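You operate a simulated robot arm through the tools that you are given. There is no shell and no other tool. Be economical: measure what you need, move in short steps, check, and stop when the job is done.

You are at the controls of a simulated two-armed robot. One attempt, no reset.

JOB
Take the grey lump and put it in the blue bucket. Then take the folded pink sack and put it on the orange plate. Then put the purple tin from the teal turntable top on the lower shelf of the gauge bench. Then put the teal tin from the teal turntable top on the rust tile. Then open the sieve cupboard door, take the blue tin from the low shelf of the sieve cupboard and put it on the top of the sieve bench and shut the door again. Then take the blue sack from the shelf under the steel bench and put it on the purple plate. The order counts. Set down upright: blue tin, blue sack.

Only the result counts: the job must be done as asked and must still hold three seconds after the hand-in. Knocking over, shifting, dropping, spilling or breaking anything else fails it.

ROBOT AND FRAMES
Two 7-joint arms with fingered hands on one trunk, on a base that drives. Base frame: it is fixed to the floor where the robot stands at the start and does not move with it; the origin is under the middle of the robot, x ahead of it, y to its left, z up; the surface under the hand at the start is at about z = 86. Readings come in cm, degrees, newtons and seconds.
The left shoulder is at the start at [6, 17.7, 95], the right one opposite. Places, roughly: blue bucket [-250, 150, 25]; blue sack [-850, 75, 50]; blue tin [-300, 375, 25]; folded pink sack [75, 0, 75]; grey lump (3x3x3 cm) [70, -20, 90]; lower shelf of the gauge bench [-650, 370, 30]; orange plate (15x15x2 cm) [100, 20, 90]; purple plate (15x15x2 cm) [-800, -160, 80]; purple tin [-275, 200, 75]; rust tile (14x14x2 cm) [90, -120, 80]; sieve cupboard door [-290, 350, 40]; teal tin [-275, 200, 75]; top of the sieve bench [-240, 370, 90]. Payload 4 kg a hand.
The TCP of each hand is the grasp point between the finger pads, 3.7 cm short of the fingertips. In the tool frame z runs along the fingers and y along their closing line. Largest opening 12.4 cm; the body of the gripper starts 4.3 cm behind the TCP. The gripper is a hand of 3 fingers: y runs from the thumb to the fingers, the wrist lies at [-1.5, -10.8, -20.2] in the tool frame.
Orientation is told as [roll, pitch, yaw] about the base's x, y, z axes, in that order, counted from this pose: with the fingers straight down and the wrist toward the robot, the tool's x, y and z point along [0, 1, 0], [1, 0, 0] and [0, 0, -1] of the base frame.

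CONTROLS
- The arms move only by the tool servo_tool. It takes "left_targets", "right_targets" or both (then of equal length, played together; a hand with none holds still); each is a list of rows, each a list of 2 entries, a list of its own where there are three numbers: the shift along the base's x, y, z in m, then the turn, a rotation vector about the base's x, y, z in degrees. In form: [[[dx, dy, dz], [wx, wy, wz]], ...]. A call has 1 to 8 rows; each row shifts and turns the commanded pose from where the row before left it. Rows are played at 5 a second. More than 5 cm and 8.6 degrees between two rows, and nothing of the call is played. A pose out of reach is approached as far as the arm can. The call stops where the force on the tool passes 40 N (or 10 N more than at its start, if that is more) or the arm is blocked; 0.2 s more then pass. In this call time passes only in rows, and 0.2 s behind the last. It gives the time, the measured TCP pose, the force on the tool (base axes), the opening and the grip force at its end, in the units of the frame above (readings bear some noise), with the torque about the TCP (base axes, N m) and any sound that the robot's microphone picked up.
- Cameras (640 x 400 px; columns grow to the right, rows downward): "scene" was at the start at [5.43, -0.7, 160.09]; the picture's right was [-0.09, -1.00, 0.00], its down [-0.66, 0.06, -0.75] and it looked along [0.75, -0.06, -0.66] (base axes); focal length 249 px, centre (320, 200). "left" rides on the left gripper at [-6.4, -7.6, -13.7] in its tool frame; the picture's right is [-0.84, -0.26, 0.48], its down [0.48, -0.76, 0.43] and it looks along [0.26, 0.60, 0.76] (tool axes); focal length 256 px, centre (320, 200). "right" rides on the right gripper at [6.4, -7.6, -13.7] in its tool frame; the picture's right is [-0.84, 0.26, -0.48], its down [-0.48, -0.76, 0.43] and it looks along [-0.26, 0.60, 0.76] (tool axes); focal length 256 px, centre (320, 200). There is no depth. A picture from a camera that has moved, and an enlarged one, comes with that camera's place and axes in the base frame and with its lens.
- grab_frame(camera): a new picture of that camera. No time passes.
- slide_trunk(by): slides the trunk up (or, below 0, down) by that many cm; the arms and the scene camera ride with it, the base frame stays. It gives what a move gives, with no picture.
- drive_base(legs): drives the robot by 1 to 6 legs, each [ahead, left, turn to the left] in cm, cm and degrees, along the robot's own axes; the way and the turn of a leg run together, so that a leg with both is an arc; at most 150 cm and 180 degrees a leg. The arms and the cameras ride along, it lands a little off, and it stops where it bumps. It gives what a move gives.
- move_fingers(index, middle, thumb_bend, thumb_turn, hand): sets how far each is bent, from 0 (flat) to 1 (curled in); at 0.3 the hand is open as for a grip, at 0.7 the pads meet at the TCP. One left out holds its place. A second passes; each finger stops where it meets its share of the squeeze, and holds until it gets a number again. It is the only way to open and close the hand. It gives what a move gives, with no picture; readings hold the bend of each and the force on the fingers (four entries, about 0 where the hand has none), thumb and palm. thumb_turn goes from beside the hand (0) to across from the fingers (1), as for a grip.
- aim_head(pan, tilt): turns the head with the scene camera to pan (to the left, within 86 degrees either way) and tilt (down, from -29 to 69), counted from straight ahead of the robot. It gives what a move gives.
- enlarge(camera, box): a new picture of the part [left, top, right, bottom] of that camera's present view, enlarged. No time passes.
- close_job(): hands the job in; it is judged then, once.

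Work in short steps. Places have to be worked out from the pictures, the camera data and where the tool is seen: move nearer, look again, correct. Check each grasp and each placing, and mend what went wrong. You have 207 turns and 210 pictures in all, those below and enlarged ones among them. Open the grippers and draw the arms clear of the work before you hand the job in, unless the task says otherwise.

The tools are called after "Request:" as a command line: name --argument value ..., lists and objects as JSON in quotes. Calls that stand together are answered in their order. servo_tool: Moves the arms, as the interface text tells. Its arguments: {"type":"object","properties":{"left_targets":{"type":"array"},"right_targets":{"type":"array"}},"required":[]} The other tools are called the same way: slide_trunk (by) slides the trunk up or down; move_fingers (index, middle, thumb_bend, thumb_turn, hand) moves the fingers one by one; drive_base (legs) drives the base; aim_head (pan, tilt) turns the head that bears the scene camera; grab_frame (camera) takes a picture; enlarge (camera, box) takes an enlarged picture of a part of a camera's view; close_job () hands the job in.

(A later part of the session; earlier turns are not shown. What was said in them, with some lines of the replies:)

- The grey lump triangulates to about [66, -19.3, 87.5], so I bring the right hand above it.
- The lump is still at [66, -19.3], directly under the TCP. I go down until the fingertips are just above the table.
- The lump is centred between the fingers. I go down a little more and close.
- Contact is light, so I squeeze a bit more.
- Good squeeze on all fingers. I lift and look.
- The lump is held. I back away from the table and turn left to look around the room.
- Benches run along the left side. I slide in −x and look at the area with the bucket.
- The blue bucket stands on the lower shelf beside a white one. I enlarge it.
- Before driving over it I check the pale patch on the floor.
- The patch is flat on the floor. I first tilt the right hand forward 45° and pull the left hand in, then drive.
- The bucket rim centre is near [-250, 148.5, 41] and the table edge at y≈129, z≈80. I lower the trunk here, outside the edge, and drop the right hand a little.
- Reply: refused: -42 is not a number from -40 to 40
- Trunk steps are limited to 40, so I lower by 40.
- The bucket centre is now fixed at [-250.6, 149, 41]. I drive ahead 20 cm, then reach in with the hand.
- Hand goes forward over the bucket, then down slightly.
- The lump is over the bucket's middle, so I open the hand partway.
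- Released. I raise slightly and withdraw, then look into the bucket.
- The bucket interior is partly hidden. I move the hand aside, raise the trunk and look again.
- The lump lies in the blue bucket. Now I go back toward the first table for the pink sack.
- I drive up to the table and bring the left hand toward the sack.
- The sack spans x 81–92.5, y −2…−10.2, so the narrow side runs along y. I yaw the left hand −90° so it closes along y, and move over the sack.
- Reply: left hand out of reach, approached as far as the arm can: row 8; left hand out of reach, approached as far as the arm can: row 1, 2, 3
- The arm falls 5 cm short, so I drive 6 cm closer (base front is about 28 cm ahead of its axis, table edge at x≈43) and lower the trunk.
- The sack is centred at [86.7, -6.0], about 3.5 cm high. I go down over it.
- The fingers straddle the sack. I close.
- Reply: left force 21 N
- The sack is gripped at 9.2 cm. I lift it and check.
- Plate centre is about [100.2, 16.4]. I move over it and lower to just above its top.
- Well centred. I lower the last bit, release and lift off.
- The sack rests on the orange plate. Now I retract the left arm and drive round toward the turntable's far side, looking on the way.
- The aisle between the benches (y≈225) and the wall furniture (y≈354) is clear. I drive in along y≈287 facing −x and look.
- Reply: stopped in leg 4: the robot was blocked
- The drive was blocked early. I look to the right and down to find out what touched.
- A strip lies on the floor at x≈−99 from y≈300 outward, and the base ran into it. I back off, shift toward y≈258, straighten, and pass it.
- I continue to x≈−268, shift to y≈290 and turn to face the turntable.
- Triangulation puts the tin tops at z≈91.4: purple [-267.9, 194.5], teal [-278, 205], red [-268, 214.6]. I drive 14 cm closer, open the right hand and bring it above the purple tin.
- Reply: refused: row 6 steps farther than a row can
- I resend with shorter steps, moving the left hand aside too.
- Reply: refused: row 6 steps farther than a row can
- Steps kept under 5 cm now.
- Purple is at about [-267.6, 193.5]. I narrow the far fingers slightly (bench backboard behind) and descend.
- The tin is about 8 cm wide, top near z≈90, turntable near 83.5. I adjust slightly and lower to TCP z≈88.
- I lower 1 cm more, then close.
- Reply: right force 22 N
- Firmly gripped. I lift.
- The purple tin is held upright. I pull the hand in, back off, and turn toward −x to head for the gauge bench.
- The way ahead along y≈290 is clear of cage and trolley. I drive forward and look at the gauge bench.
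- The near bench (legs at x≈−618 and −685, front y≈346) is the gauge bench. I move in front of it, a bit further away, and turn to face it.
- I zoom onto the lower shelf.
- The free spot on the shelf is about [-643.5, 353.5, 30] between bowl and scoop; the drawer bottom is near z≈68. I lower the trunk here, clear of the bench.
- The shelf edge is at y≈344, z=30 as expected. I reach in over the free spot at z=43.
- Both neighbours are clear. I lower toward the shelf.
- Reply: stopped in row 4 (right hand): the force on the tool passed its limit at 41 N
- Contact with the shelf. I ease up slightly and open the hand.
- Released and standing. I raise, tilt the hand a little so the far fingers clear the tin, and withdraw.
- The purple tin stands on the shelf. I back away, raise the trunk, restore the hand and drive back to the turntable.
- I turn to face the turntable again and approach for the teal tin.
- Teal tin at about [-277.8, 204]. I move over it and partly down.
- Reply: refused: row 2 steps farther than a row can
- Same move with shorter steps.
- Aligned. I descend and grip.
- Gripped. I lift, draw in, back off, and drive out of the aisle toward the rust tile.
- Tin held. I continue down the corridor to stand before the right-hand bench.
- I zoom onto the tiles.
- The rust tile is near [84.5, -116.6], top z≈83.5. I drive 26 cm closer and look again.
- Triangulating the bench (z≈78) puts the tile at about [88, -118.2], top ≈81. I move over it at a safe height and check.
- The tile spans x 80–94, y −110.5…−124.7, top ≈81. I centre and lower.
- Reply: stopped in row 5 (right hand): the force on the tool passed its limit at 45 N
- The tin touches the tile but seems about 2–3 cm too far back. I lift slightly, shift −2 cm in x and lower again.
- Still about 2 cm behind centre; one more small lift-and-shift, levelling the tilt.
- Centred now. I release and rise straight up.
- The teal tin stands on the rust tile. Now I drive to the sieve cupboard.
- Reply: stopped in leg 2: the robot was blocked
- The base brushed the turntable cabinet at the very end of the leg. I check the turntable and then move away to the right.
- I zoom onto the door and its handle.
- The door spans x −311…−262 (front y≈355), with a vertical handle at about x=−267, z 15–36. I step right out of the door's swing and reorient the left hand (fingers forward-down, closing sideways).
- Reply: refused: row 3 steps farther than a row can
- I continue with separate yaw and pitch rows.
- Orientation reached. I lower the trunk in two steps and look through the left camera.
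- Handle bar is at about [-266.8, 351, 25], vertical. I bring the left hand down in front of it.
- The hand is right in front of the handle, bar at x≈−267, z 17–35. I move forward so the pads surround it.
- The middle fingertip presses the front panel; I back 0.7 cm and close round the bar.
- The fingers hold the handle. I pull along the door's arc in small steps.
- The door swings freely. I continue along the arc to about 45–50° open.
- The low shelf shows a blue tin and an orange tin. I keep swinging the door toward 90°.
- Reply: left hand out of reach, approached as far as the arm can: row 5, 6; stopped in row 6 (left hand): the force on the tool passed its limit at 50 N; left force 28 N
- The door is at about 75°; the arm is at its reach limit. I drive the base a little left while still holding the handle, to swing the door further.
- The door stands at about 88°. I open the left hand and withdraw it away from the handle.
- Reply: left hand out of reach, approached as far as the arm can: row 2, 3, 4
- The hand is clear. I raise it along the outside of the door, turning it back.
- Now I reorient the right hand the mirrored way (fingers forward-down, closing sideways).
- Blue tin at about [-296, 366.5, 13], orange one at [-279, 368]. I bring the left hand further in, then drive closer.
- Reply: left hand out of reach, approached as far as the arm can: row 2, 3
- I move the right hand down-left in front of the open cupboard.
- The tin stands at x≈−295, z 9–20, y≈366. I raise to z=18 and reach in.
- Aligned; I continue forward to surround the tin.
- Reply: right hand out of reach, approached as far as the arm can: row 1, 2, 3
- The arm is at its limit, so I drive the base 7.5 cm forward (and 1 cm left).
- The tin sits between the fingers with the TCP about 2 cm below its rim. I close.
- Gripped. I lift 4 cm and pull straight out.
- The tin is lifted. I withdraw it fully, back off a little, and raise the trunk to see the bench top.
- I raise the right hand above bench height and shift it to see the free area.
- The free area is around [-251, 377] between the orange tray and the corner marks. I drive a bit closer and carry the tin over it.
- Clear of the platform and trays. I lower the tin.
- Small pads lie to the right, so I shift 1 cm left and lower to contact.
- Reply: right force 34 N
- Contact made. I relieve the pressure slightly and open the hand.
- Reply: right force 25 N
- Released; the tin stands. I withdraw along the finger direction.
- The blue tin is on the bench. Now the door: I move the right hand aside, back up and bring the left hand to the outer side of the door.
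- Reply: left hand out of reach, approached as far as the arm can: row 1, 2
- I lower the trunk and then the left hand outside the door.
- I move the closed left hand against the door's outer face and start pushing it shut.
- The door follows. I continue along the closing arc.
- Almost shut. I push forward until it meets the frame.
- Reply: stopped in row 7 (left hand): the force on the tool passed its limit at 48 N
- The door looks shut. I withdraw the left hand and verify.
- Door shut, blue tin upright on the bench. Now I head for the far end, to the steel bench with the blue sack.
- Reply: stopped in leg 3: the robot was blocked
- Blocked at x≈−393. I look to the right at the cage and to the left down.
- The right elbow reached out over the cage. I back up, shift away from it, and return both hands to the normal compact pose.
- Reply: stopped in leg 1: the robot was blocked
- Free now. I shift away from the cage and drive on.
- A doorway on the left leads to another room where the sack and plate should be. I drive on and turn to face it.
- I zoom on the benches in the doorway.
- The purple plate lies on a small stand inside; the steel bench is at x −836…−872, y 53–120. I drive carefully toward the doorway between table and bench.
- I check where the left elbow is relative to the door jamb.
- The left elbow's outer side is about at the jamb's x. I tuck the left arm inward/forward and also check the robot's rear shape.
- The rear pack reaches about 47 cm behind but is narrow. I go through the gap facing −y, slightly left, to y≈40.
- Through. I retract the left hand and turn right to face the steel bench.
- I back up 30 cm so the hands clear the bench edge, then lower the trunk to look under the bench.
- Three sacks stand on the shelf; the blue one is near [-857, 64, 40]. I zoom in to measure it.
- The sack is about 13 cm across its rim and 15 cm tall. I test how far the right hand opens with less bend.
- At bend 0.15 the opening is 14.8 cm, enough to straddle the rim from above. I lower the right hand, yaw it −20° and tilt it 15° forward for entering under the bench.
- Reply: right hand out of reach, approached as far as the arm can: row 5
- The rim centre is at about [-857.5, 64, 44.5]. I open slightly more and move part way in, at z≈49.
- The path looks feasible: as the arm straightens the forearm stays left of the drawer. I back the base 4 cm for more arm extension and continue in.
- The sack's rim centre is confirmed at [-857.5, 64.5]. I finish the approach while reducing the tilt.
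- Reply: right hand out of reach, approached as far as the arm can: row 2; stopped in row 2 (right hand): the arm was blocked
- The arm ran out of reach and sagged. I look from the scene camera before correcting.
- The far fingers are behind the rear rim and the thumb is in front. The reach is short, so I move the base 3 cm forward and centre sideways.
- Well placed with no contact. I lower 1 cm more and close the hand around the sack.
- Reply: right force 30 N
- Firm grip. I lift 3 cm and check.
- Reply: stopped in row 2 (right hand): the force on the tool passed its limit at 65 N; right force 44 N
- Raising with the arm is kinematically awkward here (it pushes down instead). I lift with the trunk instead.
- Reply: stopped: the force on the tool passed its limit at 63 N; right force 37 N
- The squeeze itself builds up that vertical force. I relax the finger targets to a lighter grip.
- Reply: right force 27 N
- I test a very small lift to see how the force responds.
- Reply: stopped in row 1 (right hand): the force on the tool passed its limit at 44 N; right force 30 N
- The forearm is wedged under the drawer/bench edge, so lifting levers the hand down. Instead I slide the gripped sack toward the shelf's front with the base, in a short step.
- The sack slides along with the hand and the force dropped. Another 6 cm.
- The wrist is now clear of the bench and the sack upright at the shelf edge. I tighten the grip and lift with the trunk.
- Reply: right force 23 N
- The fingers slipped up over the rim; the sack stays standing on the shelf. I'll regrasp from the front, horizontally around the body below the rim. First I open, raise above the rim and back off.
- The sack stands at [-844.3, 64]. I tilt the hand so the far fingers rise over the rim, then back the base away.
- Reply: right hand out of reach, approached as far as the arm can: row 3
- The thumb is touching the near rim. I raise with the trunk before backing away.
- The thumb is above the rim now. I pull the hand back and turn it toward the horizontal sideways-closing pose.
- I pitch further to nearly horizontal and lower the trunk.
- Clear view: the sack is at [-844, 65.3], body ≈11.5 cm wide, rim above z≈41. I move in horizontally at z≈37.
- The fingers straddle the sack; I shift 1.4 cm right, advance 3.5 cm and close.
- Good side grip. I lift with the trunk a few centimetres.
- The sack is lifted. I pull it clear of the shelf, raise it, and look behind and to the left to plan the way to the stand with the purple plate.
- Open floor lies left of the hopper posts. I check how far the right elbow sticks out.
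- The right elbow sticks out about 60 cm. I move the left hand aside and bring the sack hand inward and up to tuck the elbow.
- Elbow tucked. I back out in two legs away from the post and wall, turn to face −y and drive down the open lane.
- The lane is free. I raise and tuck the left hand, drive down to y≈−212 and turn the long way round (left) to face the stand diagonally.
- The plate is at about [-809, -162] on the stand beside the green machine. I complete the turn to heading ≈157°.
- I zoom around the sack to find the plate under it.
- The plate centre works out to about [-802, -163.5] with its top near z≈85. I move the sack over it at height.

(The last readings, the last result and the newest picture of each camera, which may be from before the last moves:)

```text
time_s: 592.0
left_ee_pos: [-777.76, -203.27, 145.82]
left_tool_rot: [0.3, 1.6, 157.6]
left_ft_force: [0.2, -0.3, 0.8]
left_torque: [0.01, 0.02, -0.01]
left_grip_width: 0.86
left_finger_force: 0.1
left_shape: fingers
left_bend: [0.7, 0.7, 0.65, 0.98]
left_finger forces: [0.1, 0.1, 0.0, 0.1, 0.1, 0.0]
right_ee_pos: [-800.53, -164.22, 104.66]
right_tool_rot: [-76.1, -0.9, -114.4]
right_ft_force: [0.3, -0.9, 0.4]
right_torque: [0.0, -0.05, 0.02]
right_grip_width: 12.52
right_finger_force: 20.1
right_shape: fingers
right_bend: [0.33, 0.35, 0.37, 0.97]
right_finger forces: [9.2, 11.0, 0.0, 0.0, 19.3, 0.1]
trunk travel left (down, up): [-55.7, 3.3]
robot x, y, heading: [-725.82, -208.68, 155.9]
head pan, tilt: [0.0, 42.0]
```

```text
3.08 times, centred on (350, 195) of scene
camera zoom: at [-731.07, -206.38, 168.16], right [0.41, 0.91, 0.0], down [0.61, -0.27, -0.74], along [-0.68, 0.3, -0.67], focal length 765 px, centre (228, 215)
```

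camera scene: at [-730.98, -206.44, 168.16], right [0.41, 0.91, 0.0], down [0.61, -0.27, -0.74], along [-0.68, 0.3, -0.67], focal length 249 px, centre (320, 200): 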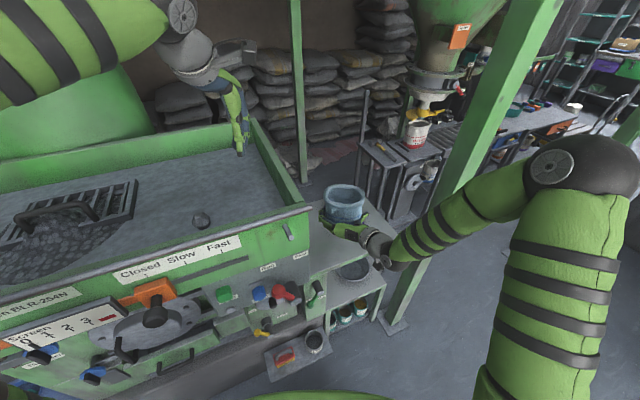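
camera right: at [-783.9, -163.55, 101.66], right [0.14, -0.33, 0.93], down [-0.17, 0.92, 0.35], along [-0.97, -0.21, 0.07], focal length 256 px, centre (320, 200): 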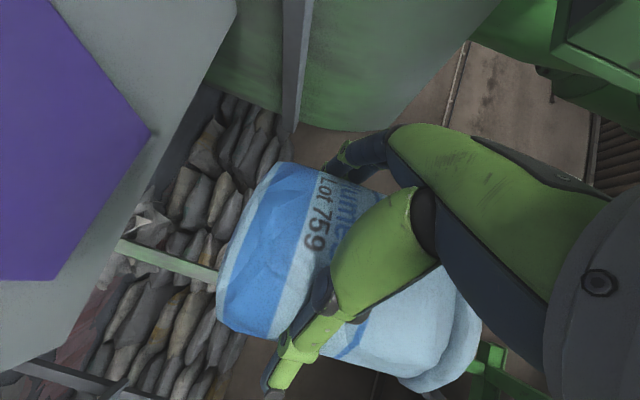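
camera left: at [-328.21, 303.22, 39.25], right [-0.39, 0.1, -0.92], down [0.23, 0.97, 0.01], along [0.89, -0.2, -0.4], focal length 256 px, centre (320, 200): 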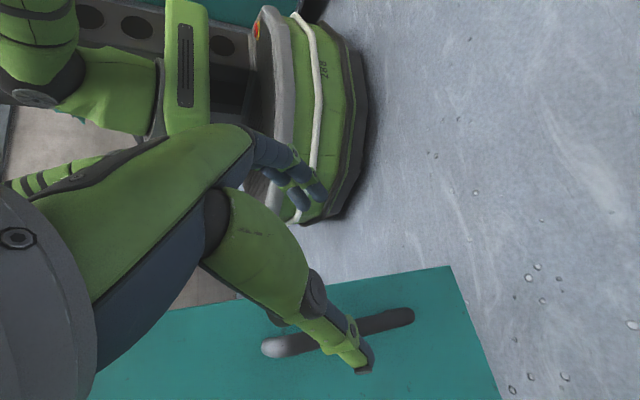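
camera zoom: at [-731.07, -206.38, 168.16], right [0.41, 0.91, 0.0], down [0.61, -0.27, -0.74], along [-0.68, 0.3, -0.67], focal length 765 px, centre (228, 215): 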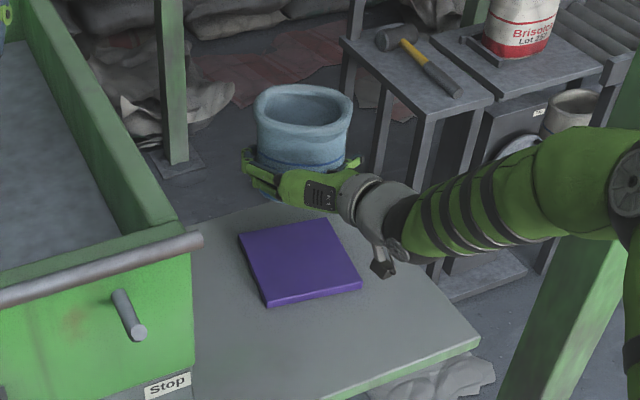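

The plate (centre [-802.8, -163], top ≈84.4) lies right below the sack. I lower it gently.

Request:
servo_tool --right_targets '[[[-0.003, 0.003, -0.04], [0, 0, 0]], [[0, 0, -0.04], [0, 0, 0]], [[0, 0, -0.03], [0, 0, 0]], [[0, 0, -0.01], [0, 0, 0]], [[0, 0, -0.006], [0, 0, 0]], [[0, 0, -0.006], [0, 0, 0]]]'

Request:
enlarge --camera "scene" --box '[270, 150, 430, 280]'

```text
time_s: 593.5
left_ee_pos: [-777.61, -203.48, 145.88]
left_tool_rot: [0.5, 1.4, 157.7]
left_ft_force: [-0.4, 0.4, -0.5]
left_torque: [0.01, 0.02, -0.02]
left_grip_width: 0.84
left_finger_force: 0.0
left_shape: fingers
left_bend: [0.7, 0.7, 0.65, 0.98]
left_finger forces: [0.0, 0.0, 0.1, 0.0, 0.0, 0.0]
right_ee_pos: [-800.78, -163.88, 91.64]
right_tool_rot: [-76.1, -0.8, -114.4]
right_ft_force: [0.5, -0.6, -0.8]
right_torque: [0.0, 0.0, 0.0]
right_grip_width: 12.53
right_finger_force: 20.0
right_shape: fingers
right_bend: [0.33, 0.35, 0.37, 0.97]
right_finger forces: [9.2, 11.0, 0.1, 0.1, 19.5, 0.0]
trunk travel left (down, up): [-55.7, 3.3]
robot x, y, heading: [-726.11, -208.95, 155.9]
head pan, tilt: [0.0, 42.0]
```

```text
3.08 times, centred on (350, 215) of scene
camera zoom: at [-730.98, -206.44, 168.16], right [0.41, 0.91, 0.0], down [0.61, -0.27, -0.74], along [-0.68, 0.3, -0.67], focal length 765 px, centre (228, 154)
```

zoom: 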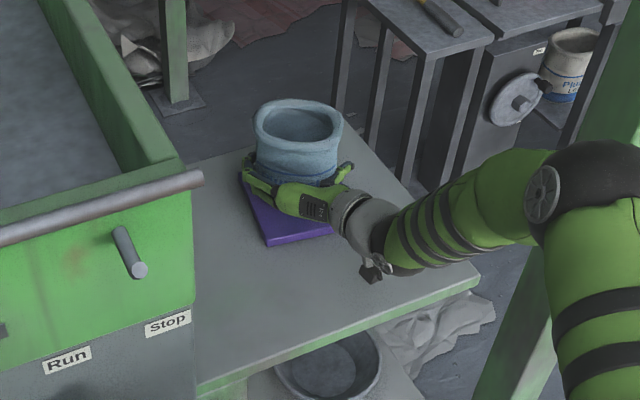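

No contact yet; a few more millimetres down.

Request:
servo_tool --right_targets '[[[-0.003, 0.002, -0.006], [0, 0, 0]], [[0, 0, -0.005], [0, 0, 0]], [[0, 0, -0.005], [0, 0, 0]], [[0, 0, -0.004], [0, 0, 0]]]'

Request:
enlarge --camera "scene" --box '[290, 160, 410, 250]'

```text
time_s: 594.5
left_ee_pos: [-777.41, -203.42, 146.12]
left_tool_rot: [0.3, 1.3, 157.7]
left_ft_force: [1.0, 0.3, -0.5]
left_torque: [0.01, -0.02, -0.02]
left_grip_width: 0.87
left_finger_force: 0.0
left_shape: fingers
left_bend: [0.7, 0.7, 0.65, 0.98]
left_finger forces: [0.0, 0.0, 0.1, 0.0, 0.0, 0.1]
right_ee_pos: [-801.08, -163.85, 90.17]
right_tool_rot: [-76.7, -1.0, -114.4]
right_ft_force: [2.2, 0.1, 32.3]
right_torque: [-0.11, 0.64, -0.35]
right_grip_width: 12.63
right_finger_force: 22.5
right_shape: fingers
right_bend: [0.33, 0.35, 0.36, 1.0]
right_finger forces: [9.3, 13.2, 0.1, 0.1, 22.9, 0.1]
trunk travel left (down, up): [-55.7, 3.3]
robot x, y, heading: [-726.0, -208.43, 155.8]
head pan, tilt: [0.0, 42.0]
```

```text
4.44 times, centred on (350, 205) of scene
camera zoom: at [-730.62, -206.61, 168.2], right [0.41, 0.91, 0.0], down [0.61, -0.27, -0.74], along [-0.68, 0.3, -0.67], focal length 1105 px, centre (187, 178)
```

zoom: 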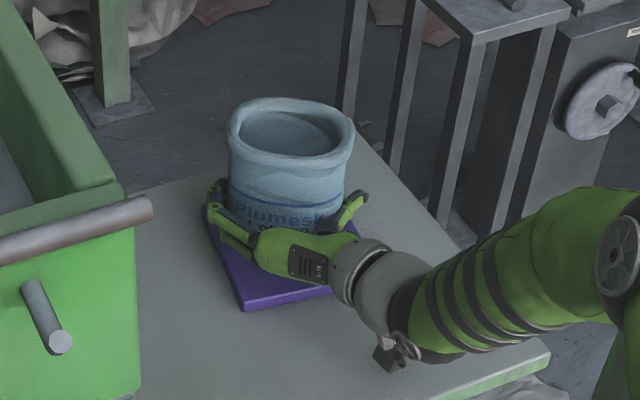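

Contact through the sack's base. I relieve the pressure and open the fingers.

Request:
servo_tool --right_targets '[[[0, 0, 0.004], [0, 0, 0]]]'

Request:
move_fingers --hand "right" --index 0.15 --middle 0.15 --thumb_bend 0.15

Request:
enlarge --camera "scene" --box '[290, 160, 410, 250]'

```text
time_s: 594.9
left_ee_pos: [-777.45, -203.53, 146.0]
left_tool_rot: [0.3, 1.3, 157.8]
left_ft_force: [-0.3, -0.3, -0.2]
left_torque: [0.03, -0.05, 0.02]
left_grip_width: 0.85
left_finger_force: 0.1
left_shape: fingers
left_bend: [0.7, 0.7, 0.65, 0.98]
left_finger forces: [0.0, 0.1, 0.0, 0.0, 0.0, 0.0]
right_ee_pos: [-801.12, -163.77, 90.16]
right_tool_rot: [-76.5, -1.0, -114.4]
right_ft_force: [-2.0, 1.4, 25.9]
right_torque: [-0.12, 0.55, -0.14]
right_grip_width: 12.58
right_finger_force: 20.3
right_shape: fingers
right_bend: [0.33, 0.35, 0.36, 1.0]
right_finger forces: [9.3, 11.7, 0.0, 0.0, 19.8, 0.0]
trunk travel left (down, up): [-55.7, 3.3]
robot x, y, heading: [-726.24, -208.46, 156.3]
head pan, tilt: [0.0, 42.0]
```

```text
time_s: 595.9
left_ee_pos: [-777.69, -203.33, 145.95]
left_tool_rot: [0.3, 1.4, 157.7]
left_ft_force: [-0.2, -0.4, -0.8]
left_torque: [0.01, -0.01, -0.01]
left_grip_width: 0.84
left_finger_force: 0.2
left_shape: fingers
left_bend: [0.7, 0.7, 0.65, 0.98]
left_finger forces: [0.1, 0.0, 0.0, 0.0, 0.0, 0.1]
right_ee_pos: [-801.09, -163.73, 89.97]
right_tool_rot: [-76.1, -0.9, -114.5]
right_ft_force: [0.3, 0.2, -1.4]
right_torque: [0.0, 0.0, -0.01]
right_grip_width: 14.8
right_finger_force: 0.0
right_shape: fingers
right_bend: [0.15, 0.15, 0.15, 0.98]
right_finger forces: [0.0, 0.0, 0.0, 0.0, 0.0, 0.0]
trunk travel left (down, up): [-55.7, 3.3]
robot x, y, heading: [-725.92, -208.49, 156.1]
head pan, tilt: [0.0, 42.0]
```

```text
4.44 times, centred on (350, 205) of scene
camera zoom: at [-730.99, -206.43, 168.15], right [0.41, 0.91, 0.0], down [0.61, -0.27, -0.74], along [-0.68, 0.3, -0.67], focal length 1105 px, centre (187, 178)
```

zoom: 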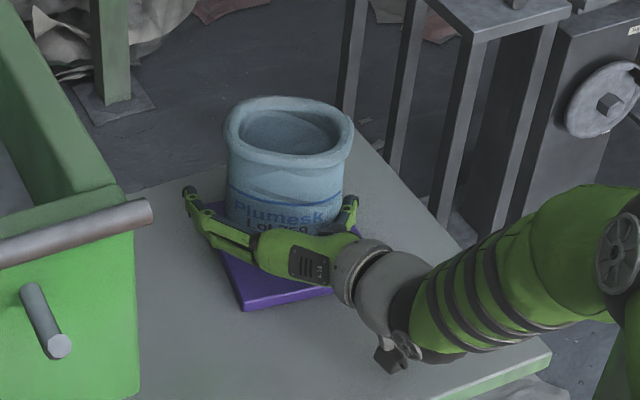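

Released and standing. I withdraw straight back.

Request:
servo_tool --right_targets '[[[0.02, -0.009, 0], [0, 0, 0]], [[0.04, -0.018, 0], [0, 0, 0]], [[0.041, -0.018, 0], [0, 0, 0]], [[0.041, -0.018, 0.01], [0, 0, 0]], [[0.041, -0.018, 0.01], [0, 0, 0]], [[0.041, -0.018, 0.01], [0, 0, 0]], [[0.035, -0.016, 0.02], [0, 0, 0]]]'

Request:
enlarge --camera "scene" --box '[270, 140, 430, 270]'

```text
time_s: 597.5
left_ee_pos: [-777.47, -203.45, 145.92]
left_tool_rot: [0.3, 1.4, 157.6]
left_ft_force: [0.5, 0.0, 0.6]
left_torque: [0.0, 0.01, -0.03]
left_grip_width: 0.84
left_finger_force: 0.0
left_shape: fingers
left_bend: [0.7, 0.7, 0.65, 0.98]
left_finger forces: [0.0, 0.0, 0.0, 0.1, 0.0, 0.0]
right_ee_pos: [-775.05, -175.28, 95.02]
right_tool_rot: [-76.3, -1.0, -114.4]
right_ft_force: [0.9, 0.5, -0.3]
right_torque: [0.01, -0.01, 0.0]
right_grip_width: 14.79
right_finger_force: 0.1
right_shape: fingers
right_bend: [0.15, 0.15, 0.15, 0.98]
right_finger forces: [0.1, 0.0, 0.1, 0.0, 0.0, 0.1]
trunk travel left (down, up): [-55.7, 3.3]
robot x, y, heading: [-726.06, -208.86, 155.8]
head pan, tilt: [0.0, 42.0]
```

```text
3.08 times, centred on (350, 205) of scene
camera zoom: at [-730.9, -206.48, 168.16], right [0.41, 0.91, 0.0], down [0.61, -0.27, -0.74], along [-0.68, 0.3, -0.67], focal length 765 px, centre (228, 185)
```

zoom: 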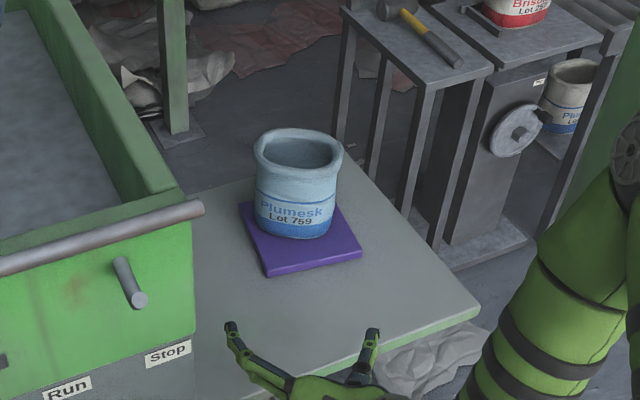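

The blue sack stands upright on the purple plate. I open the left hand and draw back before handing in.

Request:
move_fingers --hand "left" --index 0.3 --middle 0.3 --thumb_bend 0.3

Request:
drive_base --legs '[[-20, 0, 0]]'

Request:
enlarge --camera "scene" --box '[250, 120, 430, 270]'

```text
time_s: 598.5
left_ee_pos: [-777.63, -203.48, 146.07]
left_tool_rot: [0.3, 1.4, 157.7]
left_ft_force: [-0.1, 1.0, 0.2]
left_torque: [0.0, 0.04, 0.03]
left_grip_width: 12.31
left_finger_force: 0.0
left_shape: fingers
left_bend: [0.3, 0.3, 0.3, 0.98]
left_finger forces: [0.0, 0.1, 0.0, 0.0, 0.0, 0.1]
right_ee_pos: [-775.06, -175.17, 94.9]
right_tool_rot: [-76.0, -0.7, -114.4]
right_ft_force: [1.2, -0.1, -1.2]
right_torque: [0.01, -0.01, -0.01]
right_grip_width: 14.79
right_finger_force: 0.1
right_shape: fingers
right_bend: [0.15, 0.15, 0.15, 0.98]
right_finger forces: [0.0, 0.0, 0.1, 0.0, 0.0, 0.1]
trunk travel left (down, up): [-55.7, 3.3]
robot x, y, heading: [-726.17, -208.66, 156.2]
head pan, tilt: [0.0, 42.0]
```

```text
time_s: 600.0
left_ee_pos: [-759.24, -211.55, 146.02]
left_tool_rot: [0.3, 1.3, 157.8]
left_ft_force: [-0.1, -0.4, 0.1]
left_torque: [0.02, 0.03, 0.0]
left_grip_width: 12.29
left_finger_force: 0.1
left_shape: fingers
left_bend: [0.3, 0.3, 0.3, 0.98]
left_finger forces: [0.0, 0.1, 0.1, 0.0, 0.0, 0.0]
right_ee_pos: [-756.83, -183.47, 95.0]
right_tool_rot: [-76.2, -0.9, -114.3]
right_ft_force: [-0.2, 0.1, -0.4]
right_torque: [0.0, -0.01, -0.02]
right_grip_width: 14.79
right_finger_force: 0.2
right_shape: fingers
right_bend: [0.15, 0.15, 0.15, 0.98]
right_finger forces: [0.0, 0.0, 0.0, 0.0, 0.1, 0.0]
trunk travel left (down, up): [-55.7, 3.3]
robot x, y, heading: [-707.88, -216.8, 156.2]
head pan, tilt: [0.0, 42.0]
```

```text
2.67 times, centred on (340, 195) of scene
camera zoom: at [-712.58, -214.6, 168.16], right [0.41, 0.91, 0.0], down [0.61, -0.27, -0.74], along [-0.68, 0.3, -0.67], focal length 663 px, centre (267, 213)
```

zoom: 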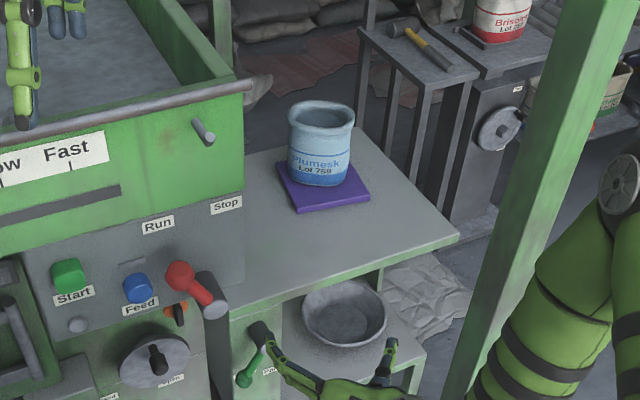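

Everything holds as placed, so I hand in.

Request:
close_job

```text
The job is handed in.
```

I finished all six moves in the order you gave and handed the job in. Each item was in place when I last saw it, with the blue tin and blue sack upright and the cupboard door shut.

The robot bumped three times, and I could not confirm nothing shifted:
- **Floor strip:** the base hit it near the sieve cupboard aisle.
- **Turntable cabinet:** the base brushed it. I did not see the red tin clearly afterwards.
- **Yellow cage:** the right arm caught on it and had to be freed.
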